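You operate a simulated robot arm through the tools that you are given. There is no shell and no other tool.

Carry out the task below with a simulated robot arm. There is one attempt and no reset: what you move stays moved.

## Task
Put two new batteries in the yellow lantern and check that it lights.
Fine: plus ends up, flap shut, lantern off again; the old battery stays on the mat.
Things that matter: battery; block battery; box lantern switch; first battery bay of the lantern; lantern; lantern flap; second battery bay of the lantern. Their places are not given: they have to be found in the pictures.

The check looks at the end state, three seconds after you hand in, the way a careful person would. Anything else that was tipped, shoved, dropped, spilled or broken makes it a failure.

## Robot
A 6-joint arm with a four-finger gripper, fixed in place. Base frame: the origin is on the floor under the middle of its stand, x ahead of it, y to its left, z up. Units: mm, rad, N and s.
It reaches about 1041 mm from its shoulder. Its first joint turns from -2.897 to 2.897 rad. Payload 3.67 kg.
Tool frame: the origin (TCP) lies between the finger pads and is the grasp point; the fingertips stand 28 mm ahead of it; z points along the fingers, y is the line along which they close. The gripper opens to 112 mm; its body begins 73 mm behind the TCP.
Orientation is told as [roll, pitch, yaw] about the base's x, y, z axes, in that order, counted from this pose: with the fingers straight down and closing along the base's y, the tool's x points along the base's -x, its y along +y and its z along -z.

## Interface
- The arm moves only by the tool nudge_tool. Its argument "series" is one flat list of numbers, 7 for each row, row after row: the finger opening in mm, from 0 to 112, then the shift along the tool's x, y, z in mm, then the turn, a rotation vector about the tool's x, y, z in rad. In form: [claw, tx, ty, tz, ax, ay, az, claw, tx, ty, tz, ax, ay, az, ...]. A call has 1 to 20 rows; each row is the pose to reach, as a shift and turn from the pose commanded when the call began, along the tool's axes at that moment. Each row takes 0.2 s and may step no farther than 50 mm and 0.15 rad from the row before; otherwise, or with a gripper value out of range, the whole call is refused. A pose out of reach is approached as far as the arm can. The call stops where the force on the tool passes 90 N (or 10 N more than at its start, if that is more) or the arm is blocked; 0.2 s more then pass. Each finger travels about 102.5 mm/s and halts on what it meets, pressing with about 34 N; the grip force reading is that of the motor and also rises with nothing between the fingers. The clock runs only during rows and for 0.2 s after the last one: add rows that repeat a pose to give the fingers time. It gives the time, the measured TCP pose, the force on the tool (base axes), the opening and the grip force at its end, in the units of the frame above (readings bear some noise), with the torque about the TCP (base axes, N m) and any sound that the robot's microphone picked up.
- Cameras (640 x 400 px; columns grow to the right, rows downward): "scene" is fixed at [393.2, -501.8, 1570.8]; the picture's right is [1.00, -0.08, 0.00], its down [-0.03, -0.37, -0.93] and it looks along [0.07, 0.93, -0.37] (base axes); focal length 373 px, centre (320, 200). "wrist" rides on the gripper at [60, -18, -104] in the tool frame; the picture's right is [0.29, 0.96, 0.00], its down [-0.80, 0.24, -0.55] and it looks along [-0.53, 0.16, 0.83] (tool axes); focal length 234 px, centre (320, 200).
- get_image(camera): a new picture of that camera. No time passes.
- locate(camera, pixels): for up to 12 pixels [column, row] of the newest picture of that camera ("zoom" is the newest enlarged one), the place [x, y, z] in the base frame of the surface seen there, good to about 3 mm, but the place of the scene camera against the robot may be out by one fixed shift of up to 25 mm in any direction. No time passes.
- zoom(camera, box): a new picture of the part [left, top, right, bottom] of that camera's present view, enlarged. No time passes.
- close_job(): hands the job in; it is judged then, once.

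Leave the gripper open and the arm clear of the work at the hand-in unless told otherwise.

The tools are called after "Emit:" as name(argument=value, ...) on one line, values as JSON. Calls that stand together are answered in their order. nudge_tool: Moves the arm, as the interface text tells. Its arguments: {"type":"object","properties":{"series":{"type":"array","items":{"type":"number"}}},"required":["series"]} The other tools are called the same way: get_image (camera) takes a picture; locate (camera, pixels) gives the place of the surface under pixels of a picture; zoom (camera, box) takes an enlarged picture of a part of a camera's view; close_job () hands the job in.

At the start:

```text
t: 0.0
tool_pos: [215.3, 435.7, 1241.1]
tcp_rot: [0.001, 0.0, 0.0]
ft_force: [0.2, -0.4, -0.9]
moment: [-0.01, -0.01, 0.01]
opening: 111.9
finger_force: 0.1
```

scene: 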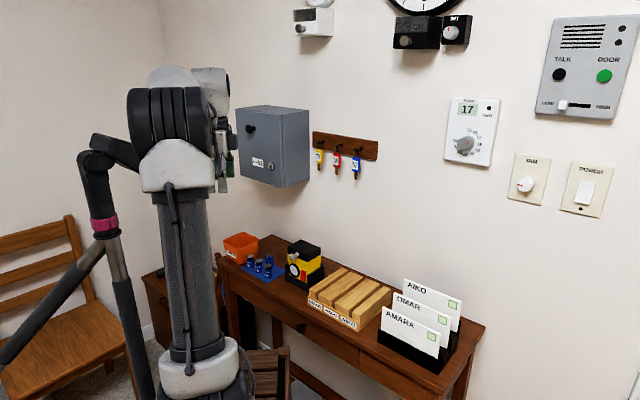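
wrist: 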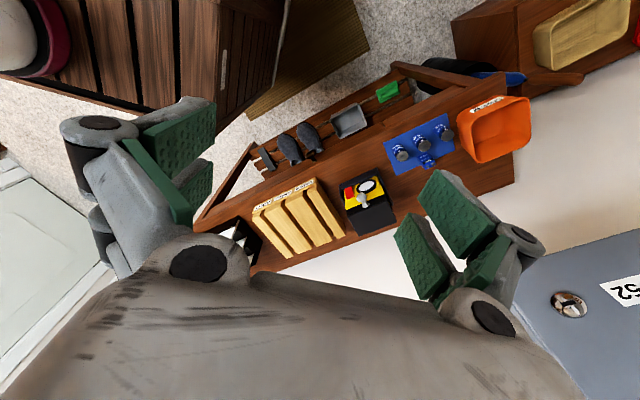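

I see a sideboard with a blue mat holding batteries, an orange bin and a yellow lantern in a black holder. I'll zoom in on the lantern and mat in both cameras.

Emit:
zoom(camera="scene", box=[210, 220, 350, 308])

Emit:
zoom(camera="wrist", box=[320, 80, 540, 250])

```text
4.55 times, centred on (280, 264) of scene
```

zoom: 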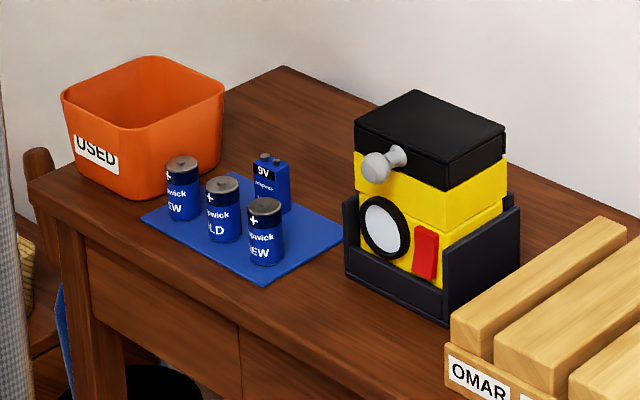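

```text
2.35 times, centred on (430, 165) of wrist
```

zoom: 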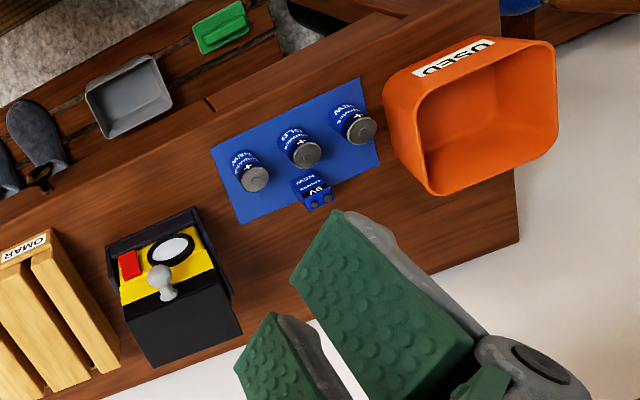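

The wrist zoom shows battery tops at about (256,179), (306,153), (360,131), the 9V block at (312,190), the lantern knob at (160,280), and the red switch at (129,264). I'll locate these.

Emit:
locate(camera="zoom", pixels=[[256, 179], [306, 153], [360, 131], [318, 200], [165, 292], [155, 273], [129, 264], [130, 310], [210, 282], [240, 332], [152, 364], [172, 247]])

Emit:
locate(camera="wrist", pixels=[[384, 136], [447, 114], [455, 150], [400, 173], [345, 182], [387, 173], [470, 105], [530, 98], [490, 162], [330, 186], [310, 200], [418, 185]])

```text
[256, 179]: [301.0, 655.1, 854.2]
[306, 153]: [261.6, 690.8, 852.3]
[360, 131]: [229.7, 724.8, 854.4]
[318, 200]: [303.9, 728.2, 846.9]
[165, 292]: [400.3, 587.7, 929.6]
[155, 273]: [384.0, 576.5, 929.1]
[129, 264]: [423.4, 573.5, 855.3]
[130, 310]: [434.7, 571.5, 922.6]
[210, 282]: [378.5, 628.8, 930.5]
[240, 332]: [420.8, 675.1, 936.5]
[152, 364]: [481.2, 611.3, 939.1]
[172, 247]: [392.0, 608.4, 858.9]
```

```text
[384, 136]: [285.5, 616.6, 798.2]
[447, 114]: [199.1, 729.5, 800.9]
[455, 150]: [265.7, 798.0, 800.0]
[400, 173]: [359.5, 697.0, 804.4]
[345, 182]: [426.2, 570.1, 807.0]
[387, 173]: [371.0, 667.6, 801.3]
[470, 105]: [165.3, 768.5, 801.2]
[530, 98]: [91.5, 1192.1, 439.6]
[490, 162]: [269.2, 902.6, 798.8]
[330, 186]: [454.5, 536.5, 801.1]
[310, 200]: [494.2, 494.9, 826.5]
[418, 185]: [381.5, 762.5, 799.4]
```

The table is at about z=800 and the lantern front faces about (-0.7,-0.7) in the base frame. Before moving I'll check the surroundings (wall, cabinet, key rack, table edges) with the scene camera.

Emit:
get_image(camera="scene")

Emit:
locate(camera="scene", pixels=[[250, 120], [300, 130], [300, 180], [345, 147], [356, 175], [280, 220], [400, 240], [272, 236], [484, 324], [305, 248], [303, 270], [268, 258]])

```text
taken
```

scene: 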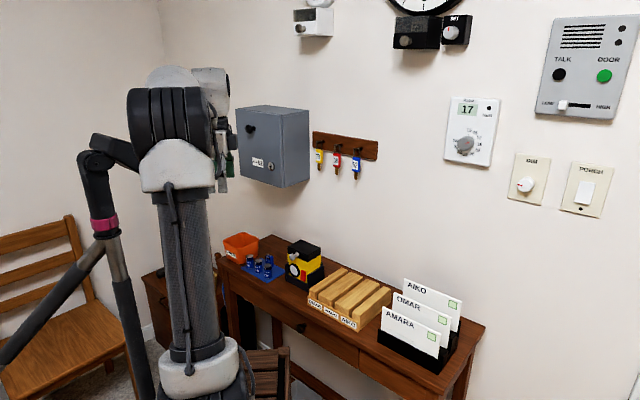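

```text
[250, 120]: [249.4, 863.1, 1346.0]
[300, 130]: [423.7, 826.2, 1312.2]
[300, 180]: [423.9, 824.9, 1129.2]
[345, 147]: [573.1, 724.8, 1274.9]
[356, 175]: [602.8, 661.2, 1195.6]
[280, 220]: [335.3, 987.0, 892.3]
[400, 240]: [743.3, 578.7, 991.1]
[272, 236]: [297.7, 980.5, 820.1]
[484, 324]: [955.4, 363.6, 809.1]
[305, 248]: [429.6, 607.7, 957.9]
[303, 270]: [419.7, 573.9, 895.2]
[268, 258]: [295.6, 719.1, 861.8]
```

The wall lies around x+y≈1322 and the cabinet is above and behind the mat. I'll yaw the tool +45° to line up with the lantern and bring the wrist camera closer, TCP to about (348,489,1080), well clear of the lantern.

Emit:
nudge_tool(series=[112, -22, 9, 27, 0, 0, -0.131, 112, -44, 18, 54, 0, 0, -0.262, 112, -66, 27, 80, 0, 0, -0.393, 112, -88, 36, 107, 0, 0, -0.524, 112, -110, 45, 134, 0, 0, -0.655, 112, -133, 53, 161, 0, 0, -0.785, 112, -133, 53, 161, 0, 0, -0.785])

Emit:
get_image(camera="wrist")

```text
t: 1.6
tool_pos: [347.8, 488.4, 1080.0]
tcp_rot: [0.001, 0.0, 0.785]
ft_force: [-0.4, -0.4, 0.2]
moment: [-0.01, 0.01, 0.0]
opening: 112.2
finger_force: 0.0
```

```text
taken
```

wrist: 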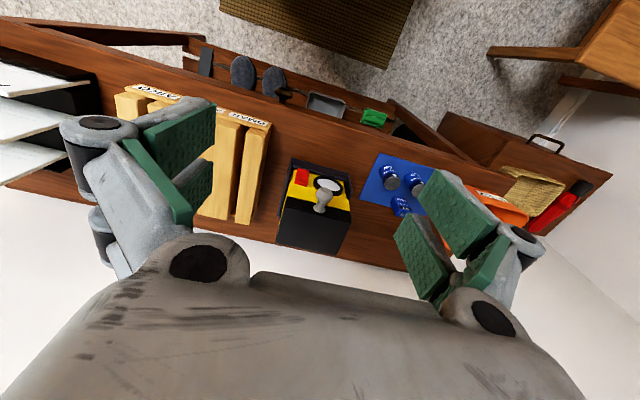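

The lantern is at the image centre around (315,210), seen upside-down. I'll zoom in on it.

Emit:
zoom(camera="wrist", box=[260, 145, 380, 265])

Emit:
zoom(camera="wrist", box=[350, 145, 450, 225])

```text
3.33 times, centred on (320, 205) of wrist
```

zoom: 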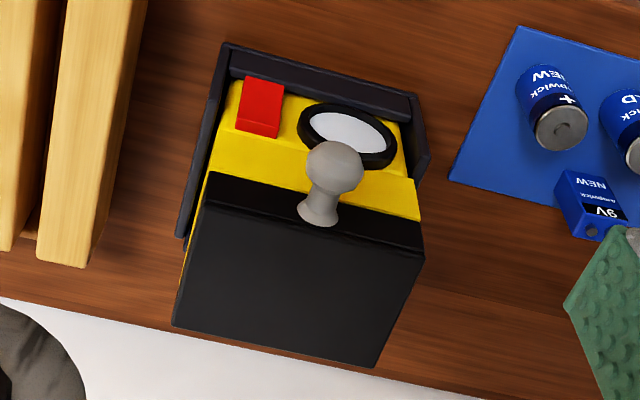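

```text
5.00 times, centred on (400, 185) of wrist
```

zoom: 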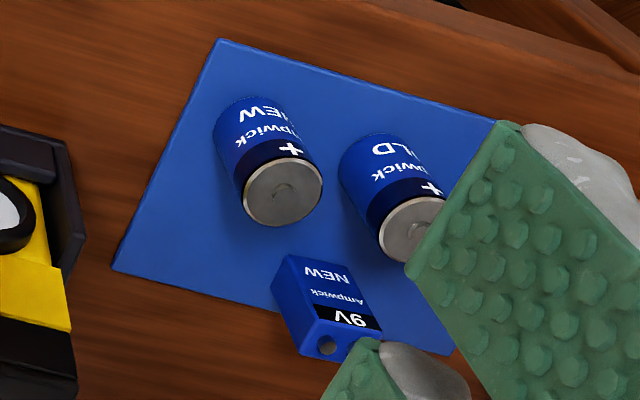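

Now I'll retake the lantern zoom to measure lid corners, knob, switch and cradle edges.

Emit:
zoom(camera="wrist", box=[260, 145, 380, 265])

Emit:
locate(camera="zoom", pixels=[[336, 168], [319, 208], [212, 183], [418, 240], [180, 322], [370, 360], [300, 270], [258, 118], [264, 88], [350, 130], [240, 110], [418, 205]])

Emit:
locate(camera="zoom", pixels=[[560, 130], [525, 40], [590, 233], [330, 70], [200, 160], [422, 160], [275, 230], [246, 130], [280, 120], [330, 150], [345, 185], [230, 250]])

```text
3.33 times, centred on (320, 205) of wrist
```

zoom: 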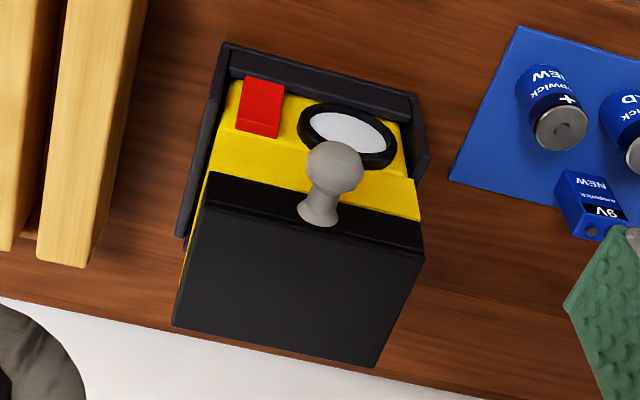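

```text
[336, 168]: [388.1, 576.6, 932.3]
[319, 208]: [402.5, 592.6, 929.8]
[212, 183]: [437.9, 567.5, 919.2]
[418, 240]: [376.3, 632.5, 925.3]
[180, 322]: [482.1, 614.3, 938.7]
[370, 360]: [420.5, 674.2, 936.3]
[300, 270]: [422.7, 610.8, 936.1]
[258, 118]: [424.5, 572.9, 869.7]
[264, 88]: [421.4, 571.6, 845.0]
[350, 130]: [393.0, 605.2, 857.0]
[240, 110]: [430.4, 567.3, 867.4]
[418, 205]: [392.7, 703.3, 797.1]
```

```text
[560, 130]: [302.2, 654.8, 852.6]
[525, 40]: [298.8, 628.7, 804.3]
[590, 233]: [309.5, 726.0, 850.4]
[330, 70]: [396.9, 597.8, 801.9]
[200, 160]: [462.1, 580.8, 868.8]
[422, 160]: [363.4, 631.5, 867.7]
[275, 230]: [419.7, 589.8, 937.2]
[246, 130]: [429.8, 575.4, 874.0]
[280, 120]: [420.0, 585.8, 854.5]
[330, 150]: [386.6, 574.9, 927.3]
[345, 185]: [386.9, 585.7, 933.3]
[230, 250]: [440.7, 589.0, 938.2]
```

The lid spans roughly u∈[92,180], d∈[712,775] in a lantern-aligned frame (u along front, d into wall), with its top at z≈937. I'll zoom in on the switch and knob from the front with the scene camera.

Emit:
zoom(camera="scene", box=[278, 232, 334, 292])

Emit:
zoom(camera="scene", box=[236, 244, 292, 284])

```text
6.67 times, centred on (306, 262) of scene
```

zoom: 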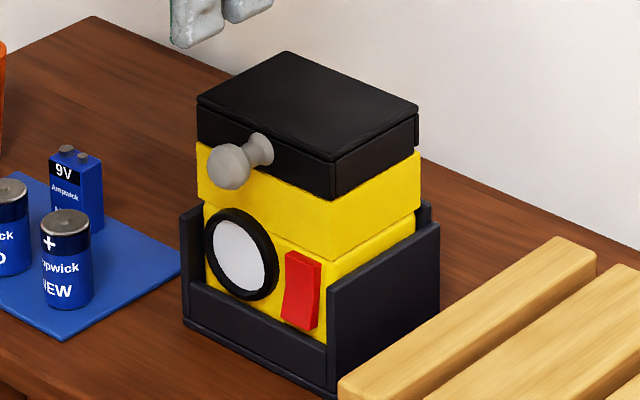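

```text
10.00 times, centred on (264, 264) of scene
```

zoom: 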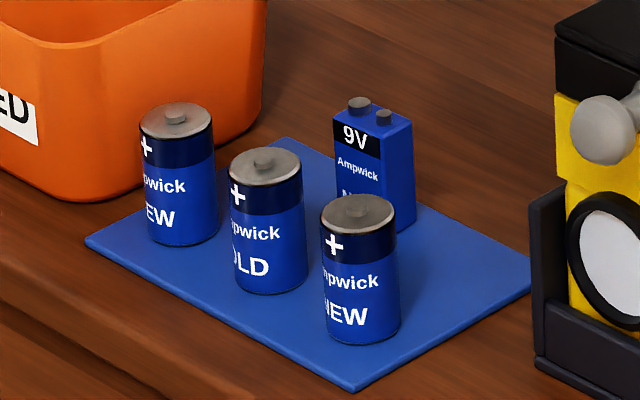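

The batteries stand plus-up on the mat: NEW, OLD (middle), NEW, with the 9V block behind. Next I want the finger geometry, so I'll locate points on the green pads in the wrist view.

Emit:
get_image(camera="wrist")

Emit:
locate(camera="wrist", pixels=[[212, 100], [214, 148], [210, 165], [188, 220], [125, 145], [145, 135], [435, 173], [505, 225], [428, 205], [470, 250], [398, 228], [440, 295]])

Emit:
zoom(camera="wrist", box=[380, 150, 560, 350])

Emit:
zoom(camera="wrist", box=[50, 80, 250, 280])

```text
taken
```

wrist: 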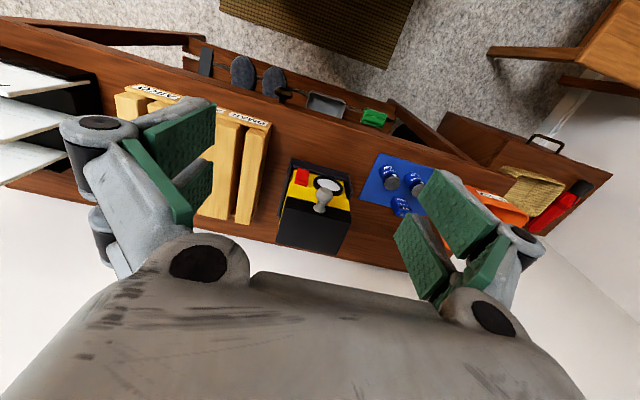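

```text
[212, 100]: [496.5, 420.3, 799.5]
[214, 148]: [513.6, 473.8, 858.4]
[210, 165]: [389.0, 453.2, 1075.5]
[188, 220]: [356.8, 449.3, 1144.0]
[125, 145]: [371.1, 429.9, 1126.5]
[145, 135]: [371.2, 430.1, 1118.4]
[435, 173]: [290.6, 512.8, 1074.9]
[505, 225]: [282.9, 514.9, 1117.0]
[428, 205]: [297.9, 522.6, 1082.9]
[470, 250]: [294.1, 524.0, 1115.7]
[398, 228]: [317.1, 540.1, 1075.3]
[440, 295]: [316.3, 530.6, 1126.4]
```

```text
2.00 times, centred on (470, 250) of wrist
```

zoom: 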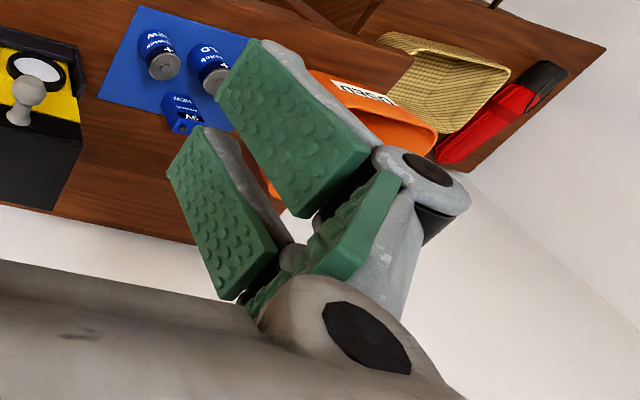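

```text
2.00 times, centred on (150, 180) of wrist
```

zoom: 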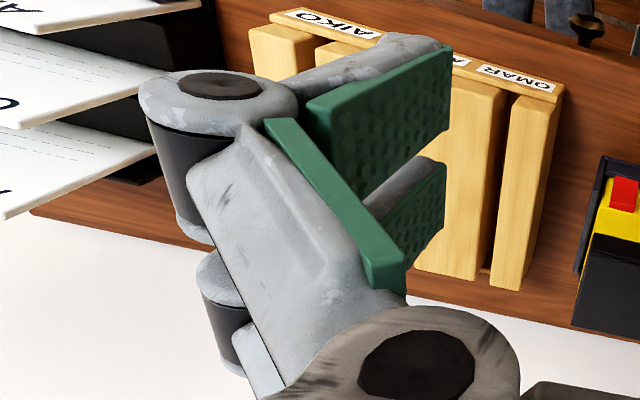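

I'll locate pad edges more exactly, to get each finger's span along the tool x axis.

Emit:
locate(camera="wrist", pixels=[[436, 174], [490, 225], [421, 201], [459, 254], [409, 218], [397, 237], [445, 277], [427, 295], [432, 190], [415, 228], [213, 106], [213, 140]])

```text
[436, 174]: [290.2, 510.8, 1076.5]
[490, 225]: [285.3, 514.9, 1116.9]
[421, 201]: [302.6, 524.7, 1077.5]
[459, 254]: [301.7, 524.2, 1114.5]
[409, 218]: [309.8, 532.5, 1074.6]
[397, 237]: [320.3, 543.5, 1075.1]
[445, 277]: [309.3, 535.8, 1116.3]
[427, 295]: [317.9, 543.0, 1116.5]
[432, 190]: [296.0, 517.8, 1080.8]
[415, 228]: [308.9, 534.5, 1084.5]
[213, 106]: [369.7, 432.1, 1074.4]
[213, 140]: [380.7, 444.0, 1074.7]
```

Each side has two 20 mm pads with an 11 mm gap (tool x about ±6 to ±25). I'll go closer above and in front of the knob (TCP u=136, d=660, z=1010) to view the knob and switch in detail.

Emit:
nudge_tool(series=[112, -34, 18, 35, 0, 0, 0, 112, -68.7, 36.6, 70, 0, 0, 0, 112, -68.7, 36.6, 70, 0, 0, 0])

Emit:
get_image(camera="wrist")

Emit:
zoom(camera="wrist", box=[240, 120, 400, 260])

```text
refused: row 1 steps farther than a row can; nothing moved
```

```text
taken
```

wrist: 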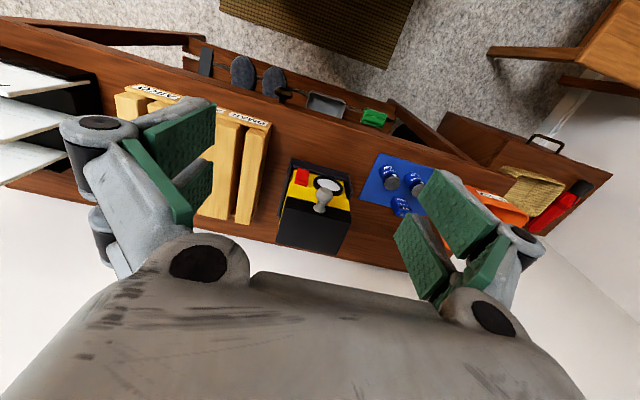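

```text
2.86 times, centred on (320, 190) of wrist
```

zoom: 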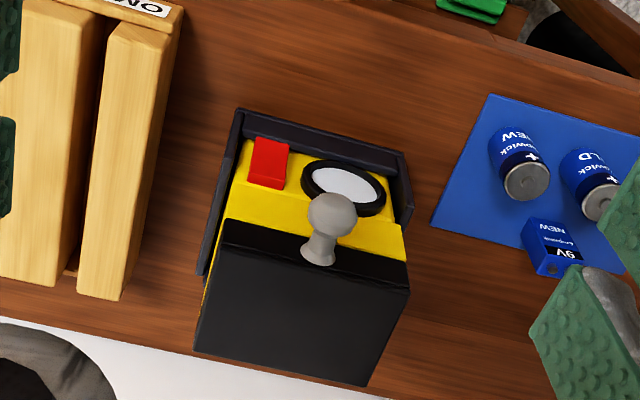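

The step was over 50 mm (combined) and was refused. I'll use three smaller steps to the same target.

Emit:
nudge_tool(series=[112, -23, 12, 23, 0, 0, 0, 112, -46, 24, 46, 0, 0, 0, 112, -68.7, 36.6, 70, 0, 0, 0, 112, -68.7, 36.6, 70, 0, 0, 0])

Emit:
get_image(camera="wrist")

Emit:
zoom(camera="wrist", box=[240, 120, 400, 260])

```text
t: 2.6
tool_pos: [369.5, 562.2, 1009.5]
tcp_rot: [0.001, 0.0, 0.786]
ft_force: [0.4, 0.3, 0.4]
moment: [0.02, 0.0, -0.01]
opening: 111.8
finger_force: 0.1
```

```text
taken
```

wrist: 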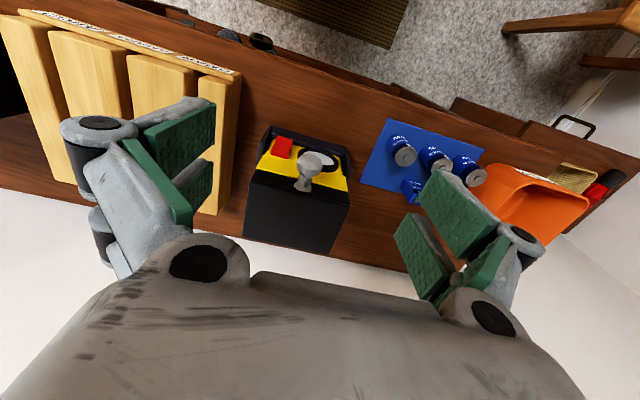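

```text
2.86 times, centred on (320, 190) of wrist
```

zoom: 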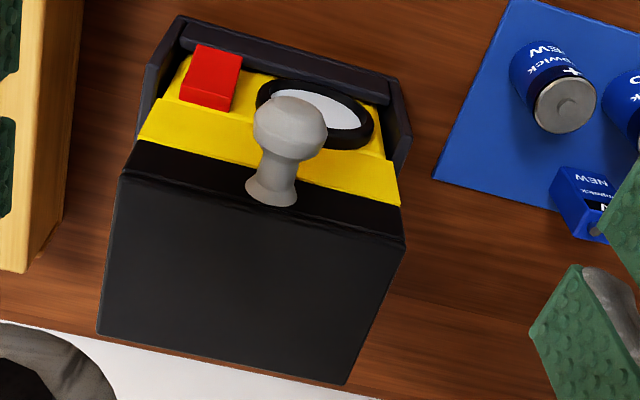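

The knob ball is now at about (290,128) in the zoom, with its stem reaching the lid front at (272,190). I'll measure these.

Emit:
locate(camera="zoom", pixels=[[290, 128], [262, 125], [320, 130], [290, 105], [288, 152], [276, 172], [270, 190], [160, 185], [350, 225], [250, 300], [110, 325], [340, 375]])

Emit:
locate(camera="zoom", pixels=[[132, 165], [398, 237], [150, 155], [395, 200], [212, 65], [205, 98], [150, 130], [190, 90], [565, 105], [575, 200], [240, 130], [160, 60]])

```text
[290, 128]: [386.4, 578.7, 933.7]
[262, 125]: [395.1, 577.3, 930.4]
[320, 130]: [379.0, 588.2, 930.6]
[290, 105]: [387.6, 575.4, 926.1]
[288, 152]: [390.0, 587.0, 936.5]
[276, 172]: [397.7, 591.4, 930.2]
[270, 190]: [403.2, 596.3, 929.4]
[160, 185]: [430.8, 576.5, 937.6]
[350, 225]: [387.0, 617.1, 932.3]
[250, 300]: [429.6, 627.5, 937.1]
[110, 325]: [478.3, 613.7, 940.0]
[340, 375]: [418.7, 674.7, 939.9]
```

```text
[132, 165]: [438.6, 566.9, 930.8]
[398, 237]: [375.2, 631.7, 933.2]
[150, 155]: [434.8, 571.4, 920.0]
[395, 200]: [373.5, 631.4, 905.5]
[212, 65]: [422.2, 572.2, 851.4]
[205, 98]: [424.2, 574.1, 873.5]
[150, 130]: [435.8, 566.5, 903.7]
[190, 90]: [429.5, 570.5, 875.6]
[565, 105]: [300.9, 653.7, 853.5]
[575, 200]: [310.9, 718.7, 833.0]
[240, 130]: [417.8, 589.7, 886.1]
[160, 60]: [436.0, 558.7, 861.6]
```

Fit: ball centre ≈ (u 137.2, d 690, z 925) with radius ≈11 mm; the lid front is at d≈711.5. I'll bring the fingers down around the knob at d=684 (rear pads clear of the lid), opening 60, TCP z=940.

Emit:
nudge_tool(series=[80, -10, 0.5, 25, 0, 0, 0, 60, -18, 0.9, 45, 0, 0, 0, 60, -25.2, 0.9, 69.5, 0, 0, 0, 60, -25.2, 0.9, 69.5, 0, 0, 0])

Emit:
get_image(camera="wrist")

Emit:
zoom(camera="scene", box=[258, 200, 358, 290])

```text
t: 3.6
tool_pos: [387.6, 581.0, 942.2]
tcp_rot: [0.0, 0.0, 0.785]
ft_force: [0.8, 0.2, 0.1]
moment: [0.0, -0.02, -0.02]
opening: 60.0
finger_force: 0.0
```

```text
taken
```

wrist: 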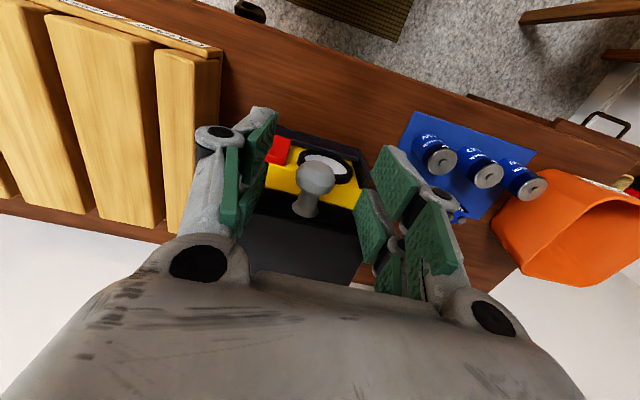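

```text
4.44 times, centred on (308, 245) of scene
```

zoom: 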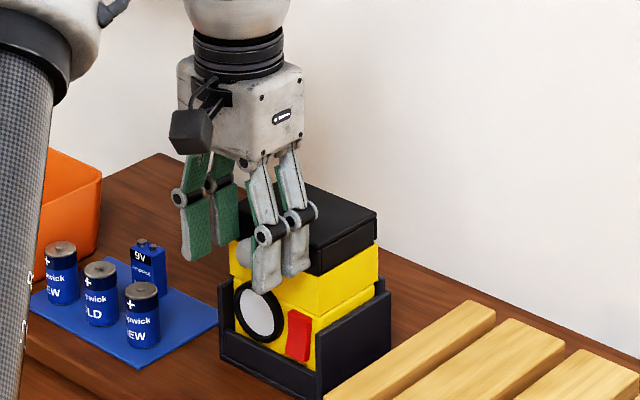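

The ball is centred between the fingers at (316,180). I'll close onto the knob slowly, holding the pose.

Emit:
nudge_tool(series=[45, 0, 0, 0, 0, 0, 0, 30, 0, 0, 0, 0, 0, 0, 22, 0, 0, 0, 0, 0, 0, 16, 0, 0, 0, 0, 0, 0, 16, 0, 0, 0, 0, 0, 0])

Emit:
get_image(camera="wrist")

```text
t: 4.8
tool_pos: [387.5, 580.7, 941.9]
tcp_rot: [0.0, 0.001, 0.787]
ft_force: [1.0, -3.5, 0.3]
moment: [-0.09, -0.04, -0.1]
opening: 21.9
finger_force: 34.1
```

```text
taken
```

wrist: 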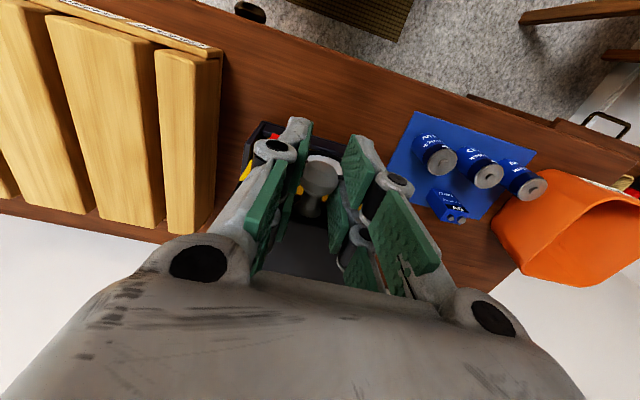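

The knob is held (opening 21.9, grip 34 N). First a small trial lift of 6 mm straight up to feel how the lid behaves.

Emit:
nudge_tool(series=[16, 0, 0, -3, 0, 0, 0, 16, 0, 0, -6, 0, 0, 0, 16, 0, 0, -6, 0, 0, 0])

Emit:
zoom(camera="scene", box=[258, 200, 358, 290])

```text
t: 5.6
tool_pos: [387.8, 580.4, 947.4]
tcp_rot: [0.0, -0.001, 0.784]
ft_force: [-0.2, -0.9, -6.8]
moment: [-0.45, 0.44, 0.06]
opening: 21.9
finger_force: 34.0
```

```text
4.44 times, centred on (308, 245) of scene
```

zoom: 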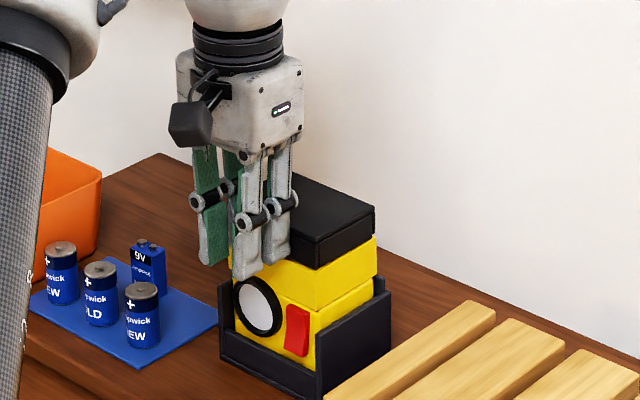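

About 7 N downward on the tool. I'll zoom in tight on the lid seam to see whether it is hinging or the whole lantern is lifting.

Emit:
zoom(camera="scene", box=[290, 232, 330, 262])

Emit:
zoom(camera="wrist", box=[220, 110, 400, 300])

```text
13.33 times, centred on (310, 247) of scene
```

zoom: 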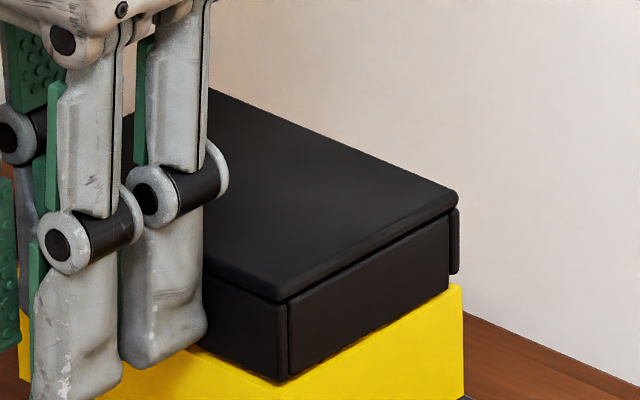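

```text
2.11 times, centred on (310, 205) of wrist
```

zoom: 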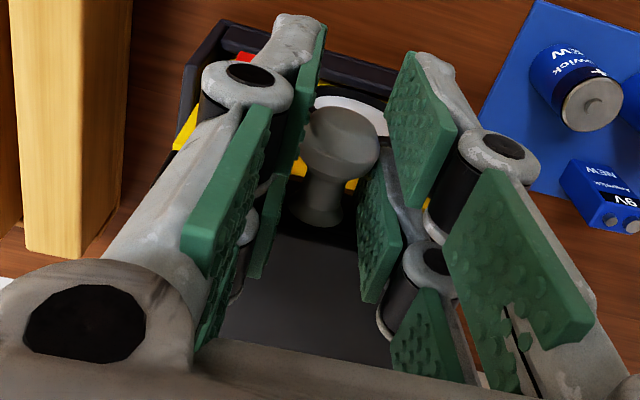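

The resisting torque (~0.6 N·m about the hinge axis) suggests the ball is turning in the pads as the lid hinges. I'll take the same zoom box as before contact and compare the body position.

Emit:
zoom(camera="scene", box=[278, 232, 334, 292])

```text
6.67 times, centred on (306, 262) of scene
```

zoom: 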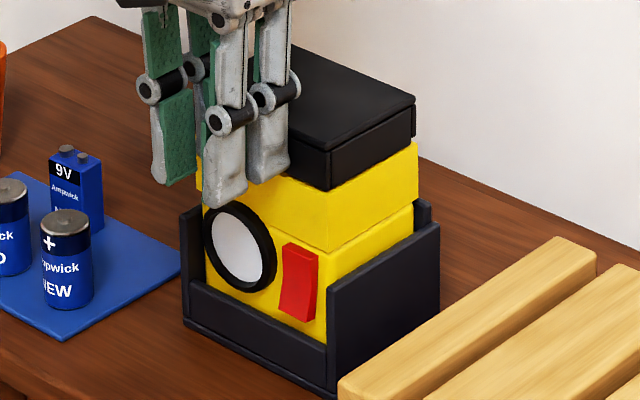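

The lens and switch both moved up ~7 px, so the whole lantern rose about 4–5 mm with the lid: the ball is stuck in the pads and can't pivot. I'll lower it straight back to seat it.

Emit:
nudge_tool(series=[16, 0, 0, 2, 0, 0, 0, 16, 0, 0, 4, 0, 0, 0, 16, 0, 0, 6, 0, 0, 0, 16, 0, 0, 6, 0, 0, 0])

Emit:
zoom(camera="scene", box=[278, 232, 334, 292])

```text
t: 6.6
tool_pos: [388.0, 581.5, 941.9]
tcp_rot: [-0.001, -0.002, 0.785]
ft_force: [4.5, 1.5, 4.1]
moment: [0.32, -0.41, -0.17]
opening: 21.9
finger_force: 34.0
```

```text
6.67 times, centred on (306, 262) of scene
```

zoom: 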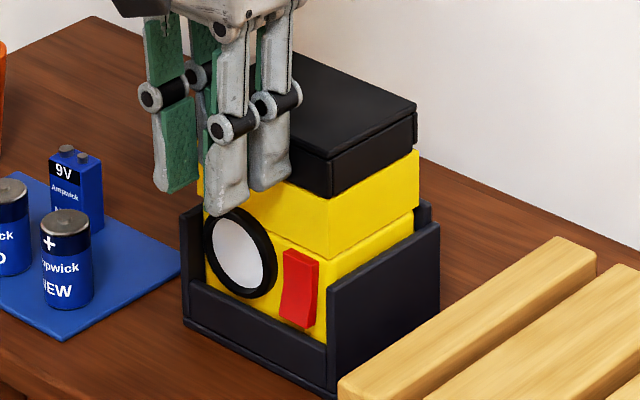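

It's nearly back down (4 N upward push on the tool). I'll open the fingers to release the knob and check that the lantern settles.

Emit:
nudge_tool(series=[24, 0, 0, 0, 0, 0, 0, 40, 0, 0, 0, 0, 0, 0, 60, 0, 0, 0, 0, 0, 0, 60, 0, 0, 0, 0, 0, 0])

Emit:
zoom(camera="scene", box=[278, 232, 334, 292])

Emit:
get_image(camera="wrist")

```text
t: 7.6
tool_pos: [387.1, 580.3, 941.8]
tcp_rot: [0.001, 0.0, 0.785]
ft_force: [1.1, 0.2, 0.2]
moment: [-0.03, -0.01, 0.0]
opening: 60.4
finger_force: 0.1
```

```text
6.67 times, centred on (306, 262) of scene
```

zoom: 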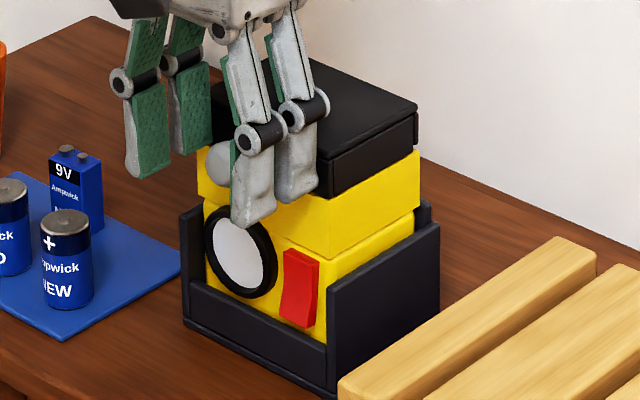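

```text
taken
```

wrist: 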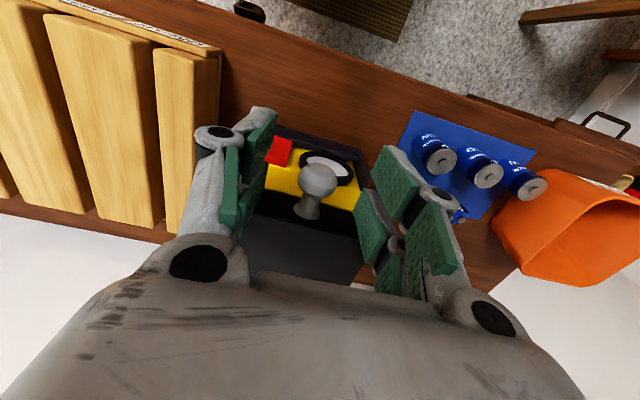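

Released. The lantern seems within ~1 mm of its original place. I'll raise back to the earlier viewing pose to compare pictures and study the lid.

Emit:
nudge_tool(series=[60, 4, 0, -22, 0, 0, 0, 80, 14, -0.5, -45, 0, 0, 0, 112, 25.2, -0.9, -69.5, 0, 0, 0, 112, 25.2, -0.9, -69.5, 0, 0, 0])

Emit:
zoom(camera="wrist", box=[240, 120, 400, 260])

Emit:
zoom(camera="scene", box=[278, 232, 334, 292])

```text
t: 8.6
tool_pos: [370.2, 561.4, 1011.1]
tcp_rot: [-0.001, 0.0, 0.786]
ft_force: [0.9, 0.0, -0.8]
moment: [-0.01, 0.02, 0.02]
opening: 112.0
finger_force: 0.0
```

```text
2.86 times, centred on (320, 190) of wrist
```

zoom: 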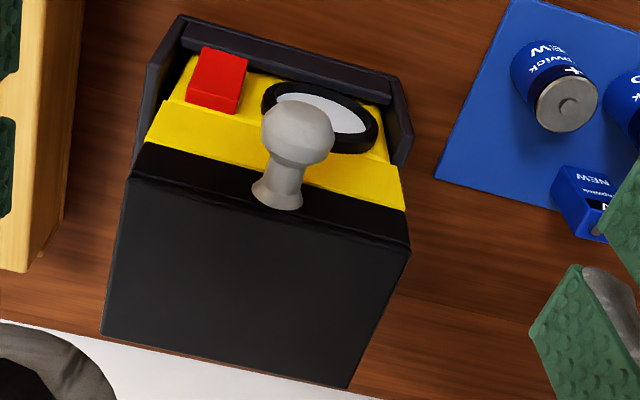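

```text
6.67 times, centred on (306, 262) of scene
```

zoom: 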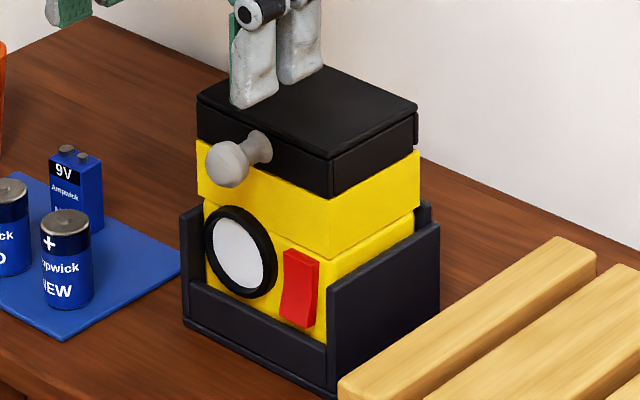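

The lantern is about back in place. The wrench (6.8 N and 0.63 N·m, so an effective load at d≈777) fits a free hinge at the rear edge with the knob locked in the pads by two-pad contact. Next time I'll hold the ball with the middle of only the rear finger pair (tool x offset −15), so it can pivot. I'll re-measure the ball first.

Emit:
zoom(camera="wrist", box=[270, 140, 350, 210])

Emit:
locate(camera="zoom", pixels=[[270, 160], [215, 155], [325, 170], [265, 110], [270, 205], [260, 250], [235, 300]])

```text
5.71 times, centred on (310, 175) of wrist
```

zoom: 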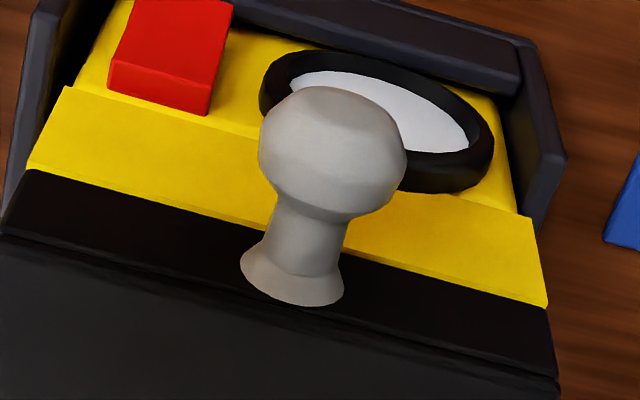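

```text
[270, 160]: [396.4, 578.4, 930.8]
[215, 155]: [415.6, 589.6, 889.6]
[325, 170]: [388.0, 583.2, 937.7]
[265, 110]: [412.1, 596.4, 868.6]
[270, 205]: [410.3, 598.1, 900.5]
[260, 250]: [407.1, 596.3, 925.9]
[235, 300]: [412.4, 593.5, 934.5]
```

The ball is a faceted mesh centred at about (332,150) in this zoom. I'll locate proper points on it.

Emit:
locate(camera="zoom", pixels=[[332, 150], [275, 150], [395, 160], [325, 100], [325, 200], [310, 240], [290, 285], [150, 85], [120, 75], [205, 85], [170, 40]])

```text
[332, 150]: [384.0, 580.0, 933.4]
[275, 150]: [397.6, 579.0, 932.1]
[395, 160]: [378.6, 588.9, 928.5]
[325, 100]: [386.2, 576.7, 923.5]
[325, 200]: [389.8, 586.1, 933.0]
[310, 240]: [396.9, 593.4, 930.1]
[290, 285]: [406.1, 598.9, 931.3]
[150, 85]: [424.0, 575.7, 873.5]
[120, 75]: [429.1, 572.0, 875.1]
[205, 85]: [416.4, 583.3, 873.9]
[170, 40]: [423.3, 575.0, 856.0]
```

Ball centre ≈ (u 138, d 690.5, z 924). I'll go down with TCP at d=675.5, u=138, z=940, so the rear finger pair straddles the ball at mid-pad.

Emit:
nudge_tool(series=[80, -5, 1, 25, 0, 0, 0, 60, -10, 2.1, 48, 0, 0, 0, 50, -15, 2.1, 69.5, 0, 0, 0, 50, -15, 2.1, 69.5, 0, 0, 0])

Emit:
zoom(camera="wrist", box=[220, 110, 400, 300])

```text
t: 9.6
tool_pos: [380.8, 576.0, 940.6]
tcp_rot: [0.0, -0.001, 0.787]
ft_force: [0.5, -0.7, 0.4]
moment: [-0.02, 0.0, -0.03]
opening: 49.9
finger_force: 0.0
```

```text
2.11 times, centred on (310, 205) of wrist
```

zoom: 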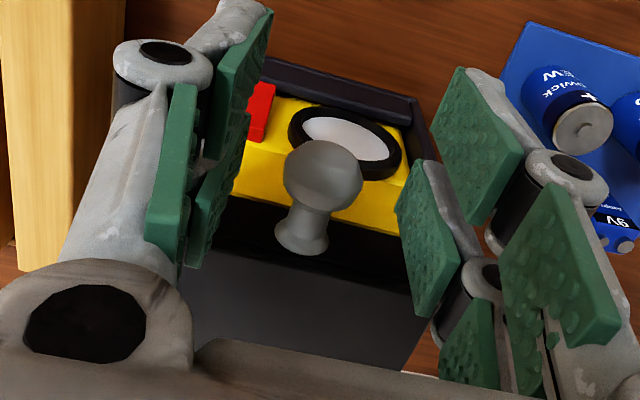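

The rear finger pair is alongside the ball. I'll close in small steps with a light command (21 mm) to see the grip reading.

Emit:
nudge_tool(series=[36, 0, 0, 0, 0, 0, 0, 28, 0, 0, 0, 0, 0, 0, 24, 0, 0, 0, 0, 0, 0, 21.5, 0, 0, 0, 0, 0, 0, 21.5, 0, 0, 0, 0, 0, 0, 21.5, 0, 0, 0, 0, 0, 0])

Emit:
zoom(camera="wrist", box=[220, 110, 400, 300])

```text
t: 11.0
tool_pos: [379.3, 575.0, 941.7]
tcp_rot: [0.001, 0.0, 0.785]
ft_force: [3.5, -4.2, -0.9]
moment: [-0.09, -0.03, -0.08]
opening: 24.0
finger_force: 2.3
```

```text
2.11 times, centred on (310, 205) of wrist
```

zoom: 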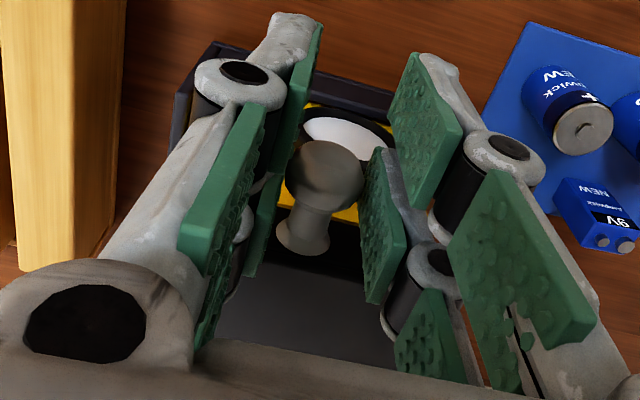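

Grip reading is light (2.3 N at 24.0 mm), and the side force (−u) shows the ball is ~1 mm to the −u side. I'll shift the tool −1 mm in y and close a bit further.

Emit:
nudge_tool(series=[22, 0, -1, 0, 0, 0, 0, 20.5, 0, -1.2, 0, 0, 0, 0, 20.5, 0, -1.2, 0, 0, 0, 0, 20.5, 0, -1.2, 0, 0, 0, 0])

```text
t: 12.0
tool_pos: [380.8, 574.6, 941.2]
tcp_rot: [0.0, 0.0, 0.785]
ft_force: [0.6, -0.9, 0.5]
moment: [0.0, 0.02, -0.12]
opening: 22.3
finger_force: 33.7
```

Now centred but at full grip (33.7 N). I'll ease the command to 22.0 to find a lighter hold.

Emit:
nudge_tool(series=[22.1, 0, 0, 0, 0, 0, 0, 22.1, 0, 0, 0, 0, 0, 0])

```text
t: 12.6
tool_pos: [380.8, 574.5, 941.1]
tcp_rot: [-0.001, 0.001, 0.786]
ft_force: [-0.2, -0.1, 0.8]
moment: [0.01, 0.01, -0.03]
opening: 23.1
finger_force: 0.8
```

Emit:
nudge_tool(series=[21.4, 0, 0, 0, 0, 0, 0, 21.4, 0, 0, 0, 0, 0, 0, 21.4, 0, 0, 0, 0, 0, 0])

```text
t: 13.4
tool_pos: [379.7, 573.9, 940.6]
tcp_rot: [0.001, 0.0, 0.784]
ft_force: [-1.6, 0.6, -0.1]
moment: [0.08, -0.02, -0.04]
opening: 22.5
finger_force: 27.6
```

21.7 should give ~10–15 N. I'll hold at 21.7 and make a small 4 mm trial lift.

Emit:
nudge_tool(series=[21.7, 0, 0, 0, 0, 0, 0, 21.7, 0, 0, -2, 0, 0, 0, 21.7, -0.2, 0, -4, 0, 0, 0, 21.7, -0.2, 0, -4, 0, 0, 0])

Emit:
zoom(camera="scene", box=[278, 232, 334, 292])

```text
t: 14.4
tool_pos: [380.7, 574.5, 945.1]
tcp_rot: [0.0, -0.001, 0.785]
ft_force: [1.3, -1.6, -0.3]
moment: [0.04, -0.04, -0.09]
opening: 22.8
finger_force: 18.0
```

```text
6.67 times, centred on (306, 262) of scene
```

zoom: 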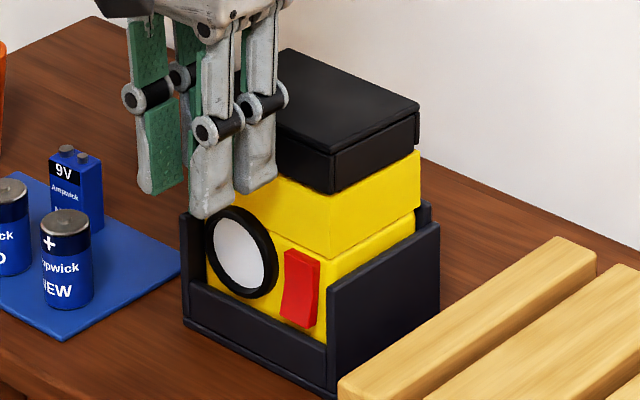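

The lid's front edge rose while the body stayed, and the force is only −0.3 N: the lid hinges now. I'll continue up ~11 mm more along a mid-estimate arc and check forces.

Emit:
nudge_tool(series=[21.7, -0.3, 0, -3, 0, 0, 0, 21.7, -0.6, 0, -6, 0, 0, 0, 21.7, -1.1, 0, -9, 0, 0, 0, 21.7, -1.6, 0, -11, 0, 0, 0, 21.7, -1.6, 0, -11, 0, 0, 0])

Emit:
zoom(camera="scene", box=[278, 232, 334, 292])

Emit:
zoom(camera="wrist", box=[220, 110, 400, 300])

```text
t: 15.6
tool_pos: [381.4, 574.3, 954.7]
tcp_rot: [0.001, 0.0, 0.785]
ft_force: [0.5, 0.4, -1.1]
moment: [-0.01, -0.04, -0.11]
opening: 22.8
finger_force: 9.0
```

```text
6.67 times, centred on (306, 262) of scene
```

zoom: 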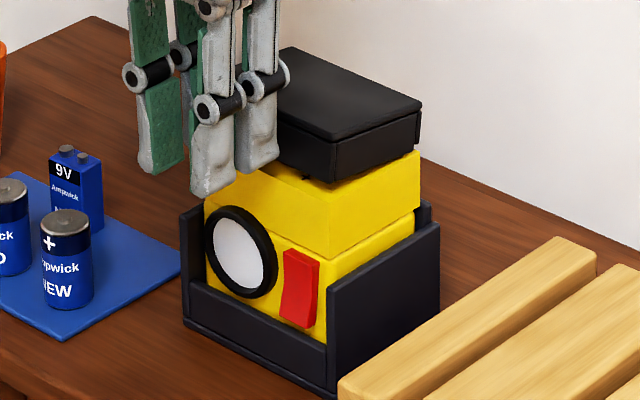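

```text
2.11 times, centred on (310, 205) of wrist
```

zoom: 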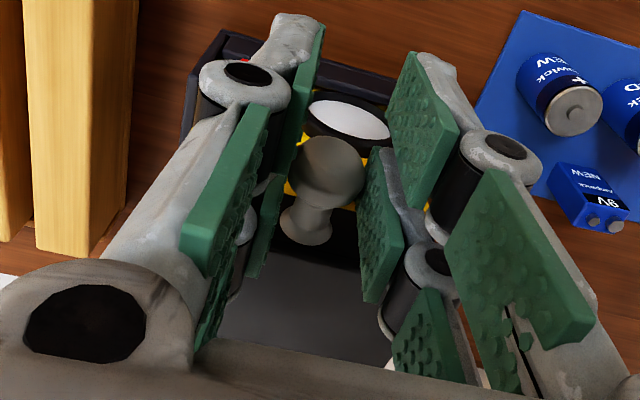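

The lid opens cleanly with the body steady (force ~1 N); the hinge looks to be at the lid's lower rear edge. I'll continue along the arc to ~30°.

Emit:
nudge_tool(series=[21.6, -2, 0, -3.5, 0, 0, 0, 21.6, -4, 0, -6.9, 0, 0, 0, 21.6, -5.6, 0, -10.4, 0, 0, 0, 21.6, -7.2, 0, -13.8, 0, 0, 0, 21.6, -9, 0, -17, 0, 0, 0, 21.6, -10.9, 0, -20.3, 0, 0, 0, 21.6, -13, 0, -23.4, 0, 0, 0, 21.6, -15.2, 0, -26.5, 0, 0, 0, 21.6, -15.2, 0, -26.5, 0, 0, 0])

Emit:
zoom(camera="scene", box=[278, 222, 334, 292])

Emit:
zoom(camera="wrist", box=[220, 110, 400, 300])

```text
t: 17.6
tool_pos: [391.1, 585.1, 981.1]
tcp_rot: [0.0, 0.001, 0.785]
ft_force: [-10.3, -8.6, -5.1]
moment: [-0.96, 0.92, 0.01]
opening: 22.5
finger_force: 34.4
```

```text
5.71 times, centred on (306, 257) of scene
```

zoom: 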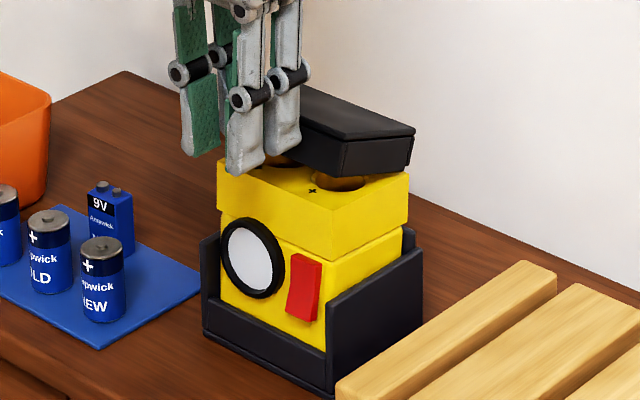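

```text
2.11 times, centred on (310, 205) of wrist
```

zoom: 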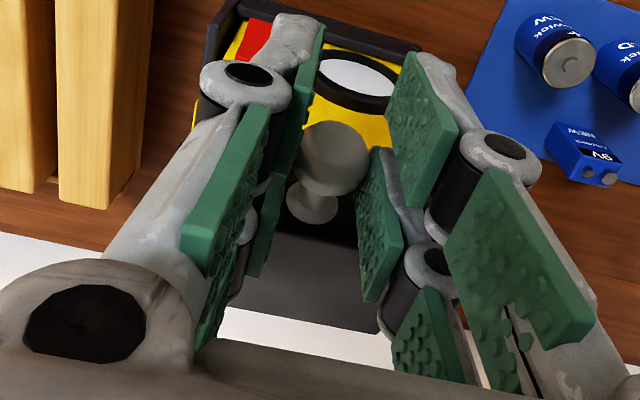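

Grip rose to 34 N (ball locked) and there's 13 N pushing back. I'll ease the grip to 22.0 so the ball can pivot, and back off 2 mm in d.

Emit:
nudge_tool(series=[22.0, 0, 0, 0, 0, 0, 0, 22.0, 1, 0, 0, 0, 0, 0, 21.9, 2, 0, 0, 0, 0, 0, 21.9, 2, 0, 0, 0, 0, 0])

Emit:
zoom(camera="scene", box=[278, 232, 334, 292])

```text
t: 18.6
tool_pos: [391.0, 583.3, 982.5]
tcp_rot: [0.001, 0.001, 0.785]
ft_force: [1.7, 0.4, -0.9]
moment: [0.1, -0.01, -0.08]
opening: 22.9
finger_force: 33.9
```

```text
6.67 times, centred on (306, 262) of scene
```

zoom: 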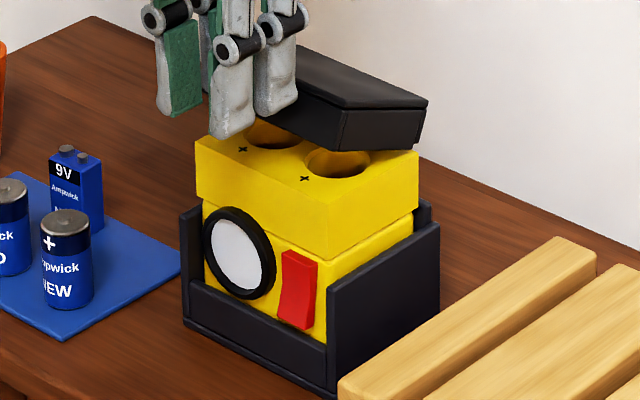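

Forces are near zero now and I can see the two bays with "+" marks. I'll continue the arc to ~45° with a lighter command (22.4).

Emit:
nudge_tool(series=[22.5, 0, 0, 0, 0, 0, 0, 22.4, -2.4, 0, -3.2, 0, 0, 0, 22.4, -4.9, 0, -6.4, 0, 0, 0, 22.4, -7.4, 0, -9.2, 0, 0, 0, 22.4, -10, 0, -12, 0, 0, 0, 22.4, -12.8, 0, -14.6, 0, 0, 0, 22.4, -15.6, 0, -17.1, 0, 0, 0, 22.4, -15.6, 0, -17.1, 0, 0, 0])

Emit:
zoom(camera="scene", box=[278, 222, 334, 292])

Emit:
zoom(camera="wrist", box=[220, 110, 400, 300])

```text
t: 20.4
tool_pos: [401.2, 595.1, 999.4]
tcp_rot: [0.0, 0.0, 0.784]
ft_force: [0.4, -0.4, 0.3]
moment: [-0.01, -0.01, -0.01]
opening: 22.6
finger_force: 0.0
```

```text
5.71 times, centred on (306, 257) of scene
```

zoom: 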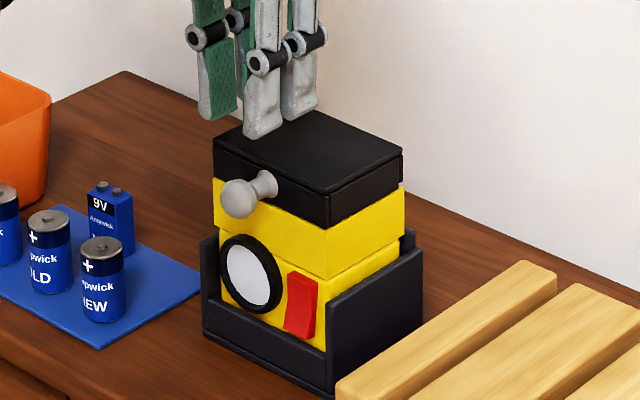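

```text
2.11 times, centred on (310, 205) of wrist
```

zoom: 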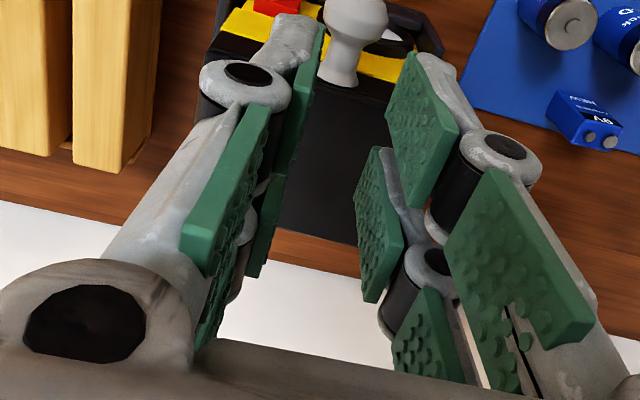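

The light grip slipped: the lid fell shut again with the body undisturbed. The gripping force is too sensitive with a vertical tool, so I'll instead cage the knob with a horizontal tool (one finger under, one above) and rotate with the lid. First I'll back off to open space (up and away) and then test tilting.

Emit:
nudge_tool(series=[40, 0, 0, -10, 0, 0, 0, 40, 20, 0, -45, 0, 0, 0, 40, 60, 0, -70, 0, 0, 0, 40, 106, 0, -82, 0, 0, 0, 40, 106, 0, -82, 0, 0, 0])

Emit:
zoom(camera="scene", box=[278, 232, 334, 292])

Emit:
get_image(camera="scene")

```text
t: 21.6
tool_pos: [327.6, 520.9, 1080.8]
tcp_rot: [0.001, -0.001, 0.782]
ft_force: [0.3, -1.0, -0.1]
moment: [0.0, -0.01, 0.01]
opening: 40.0
finger_force: 0.1
```

```text
6.67 times, centred on (306, 262) of scene
```

zoom: 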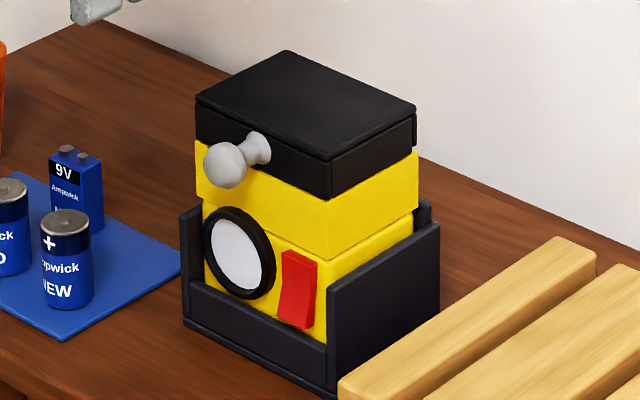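

```text
taken
```

scene: 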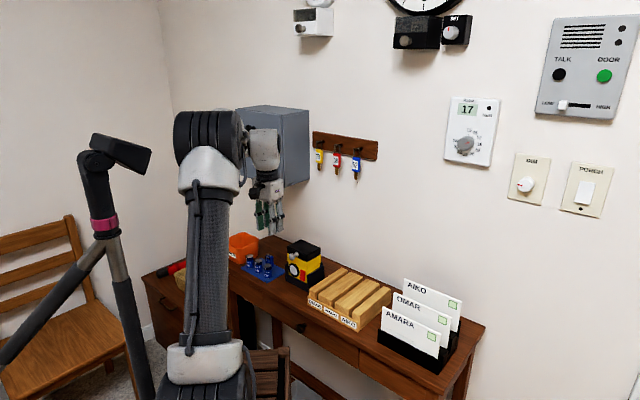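

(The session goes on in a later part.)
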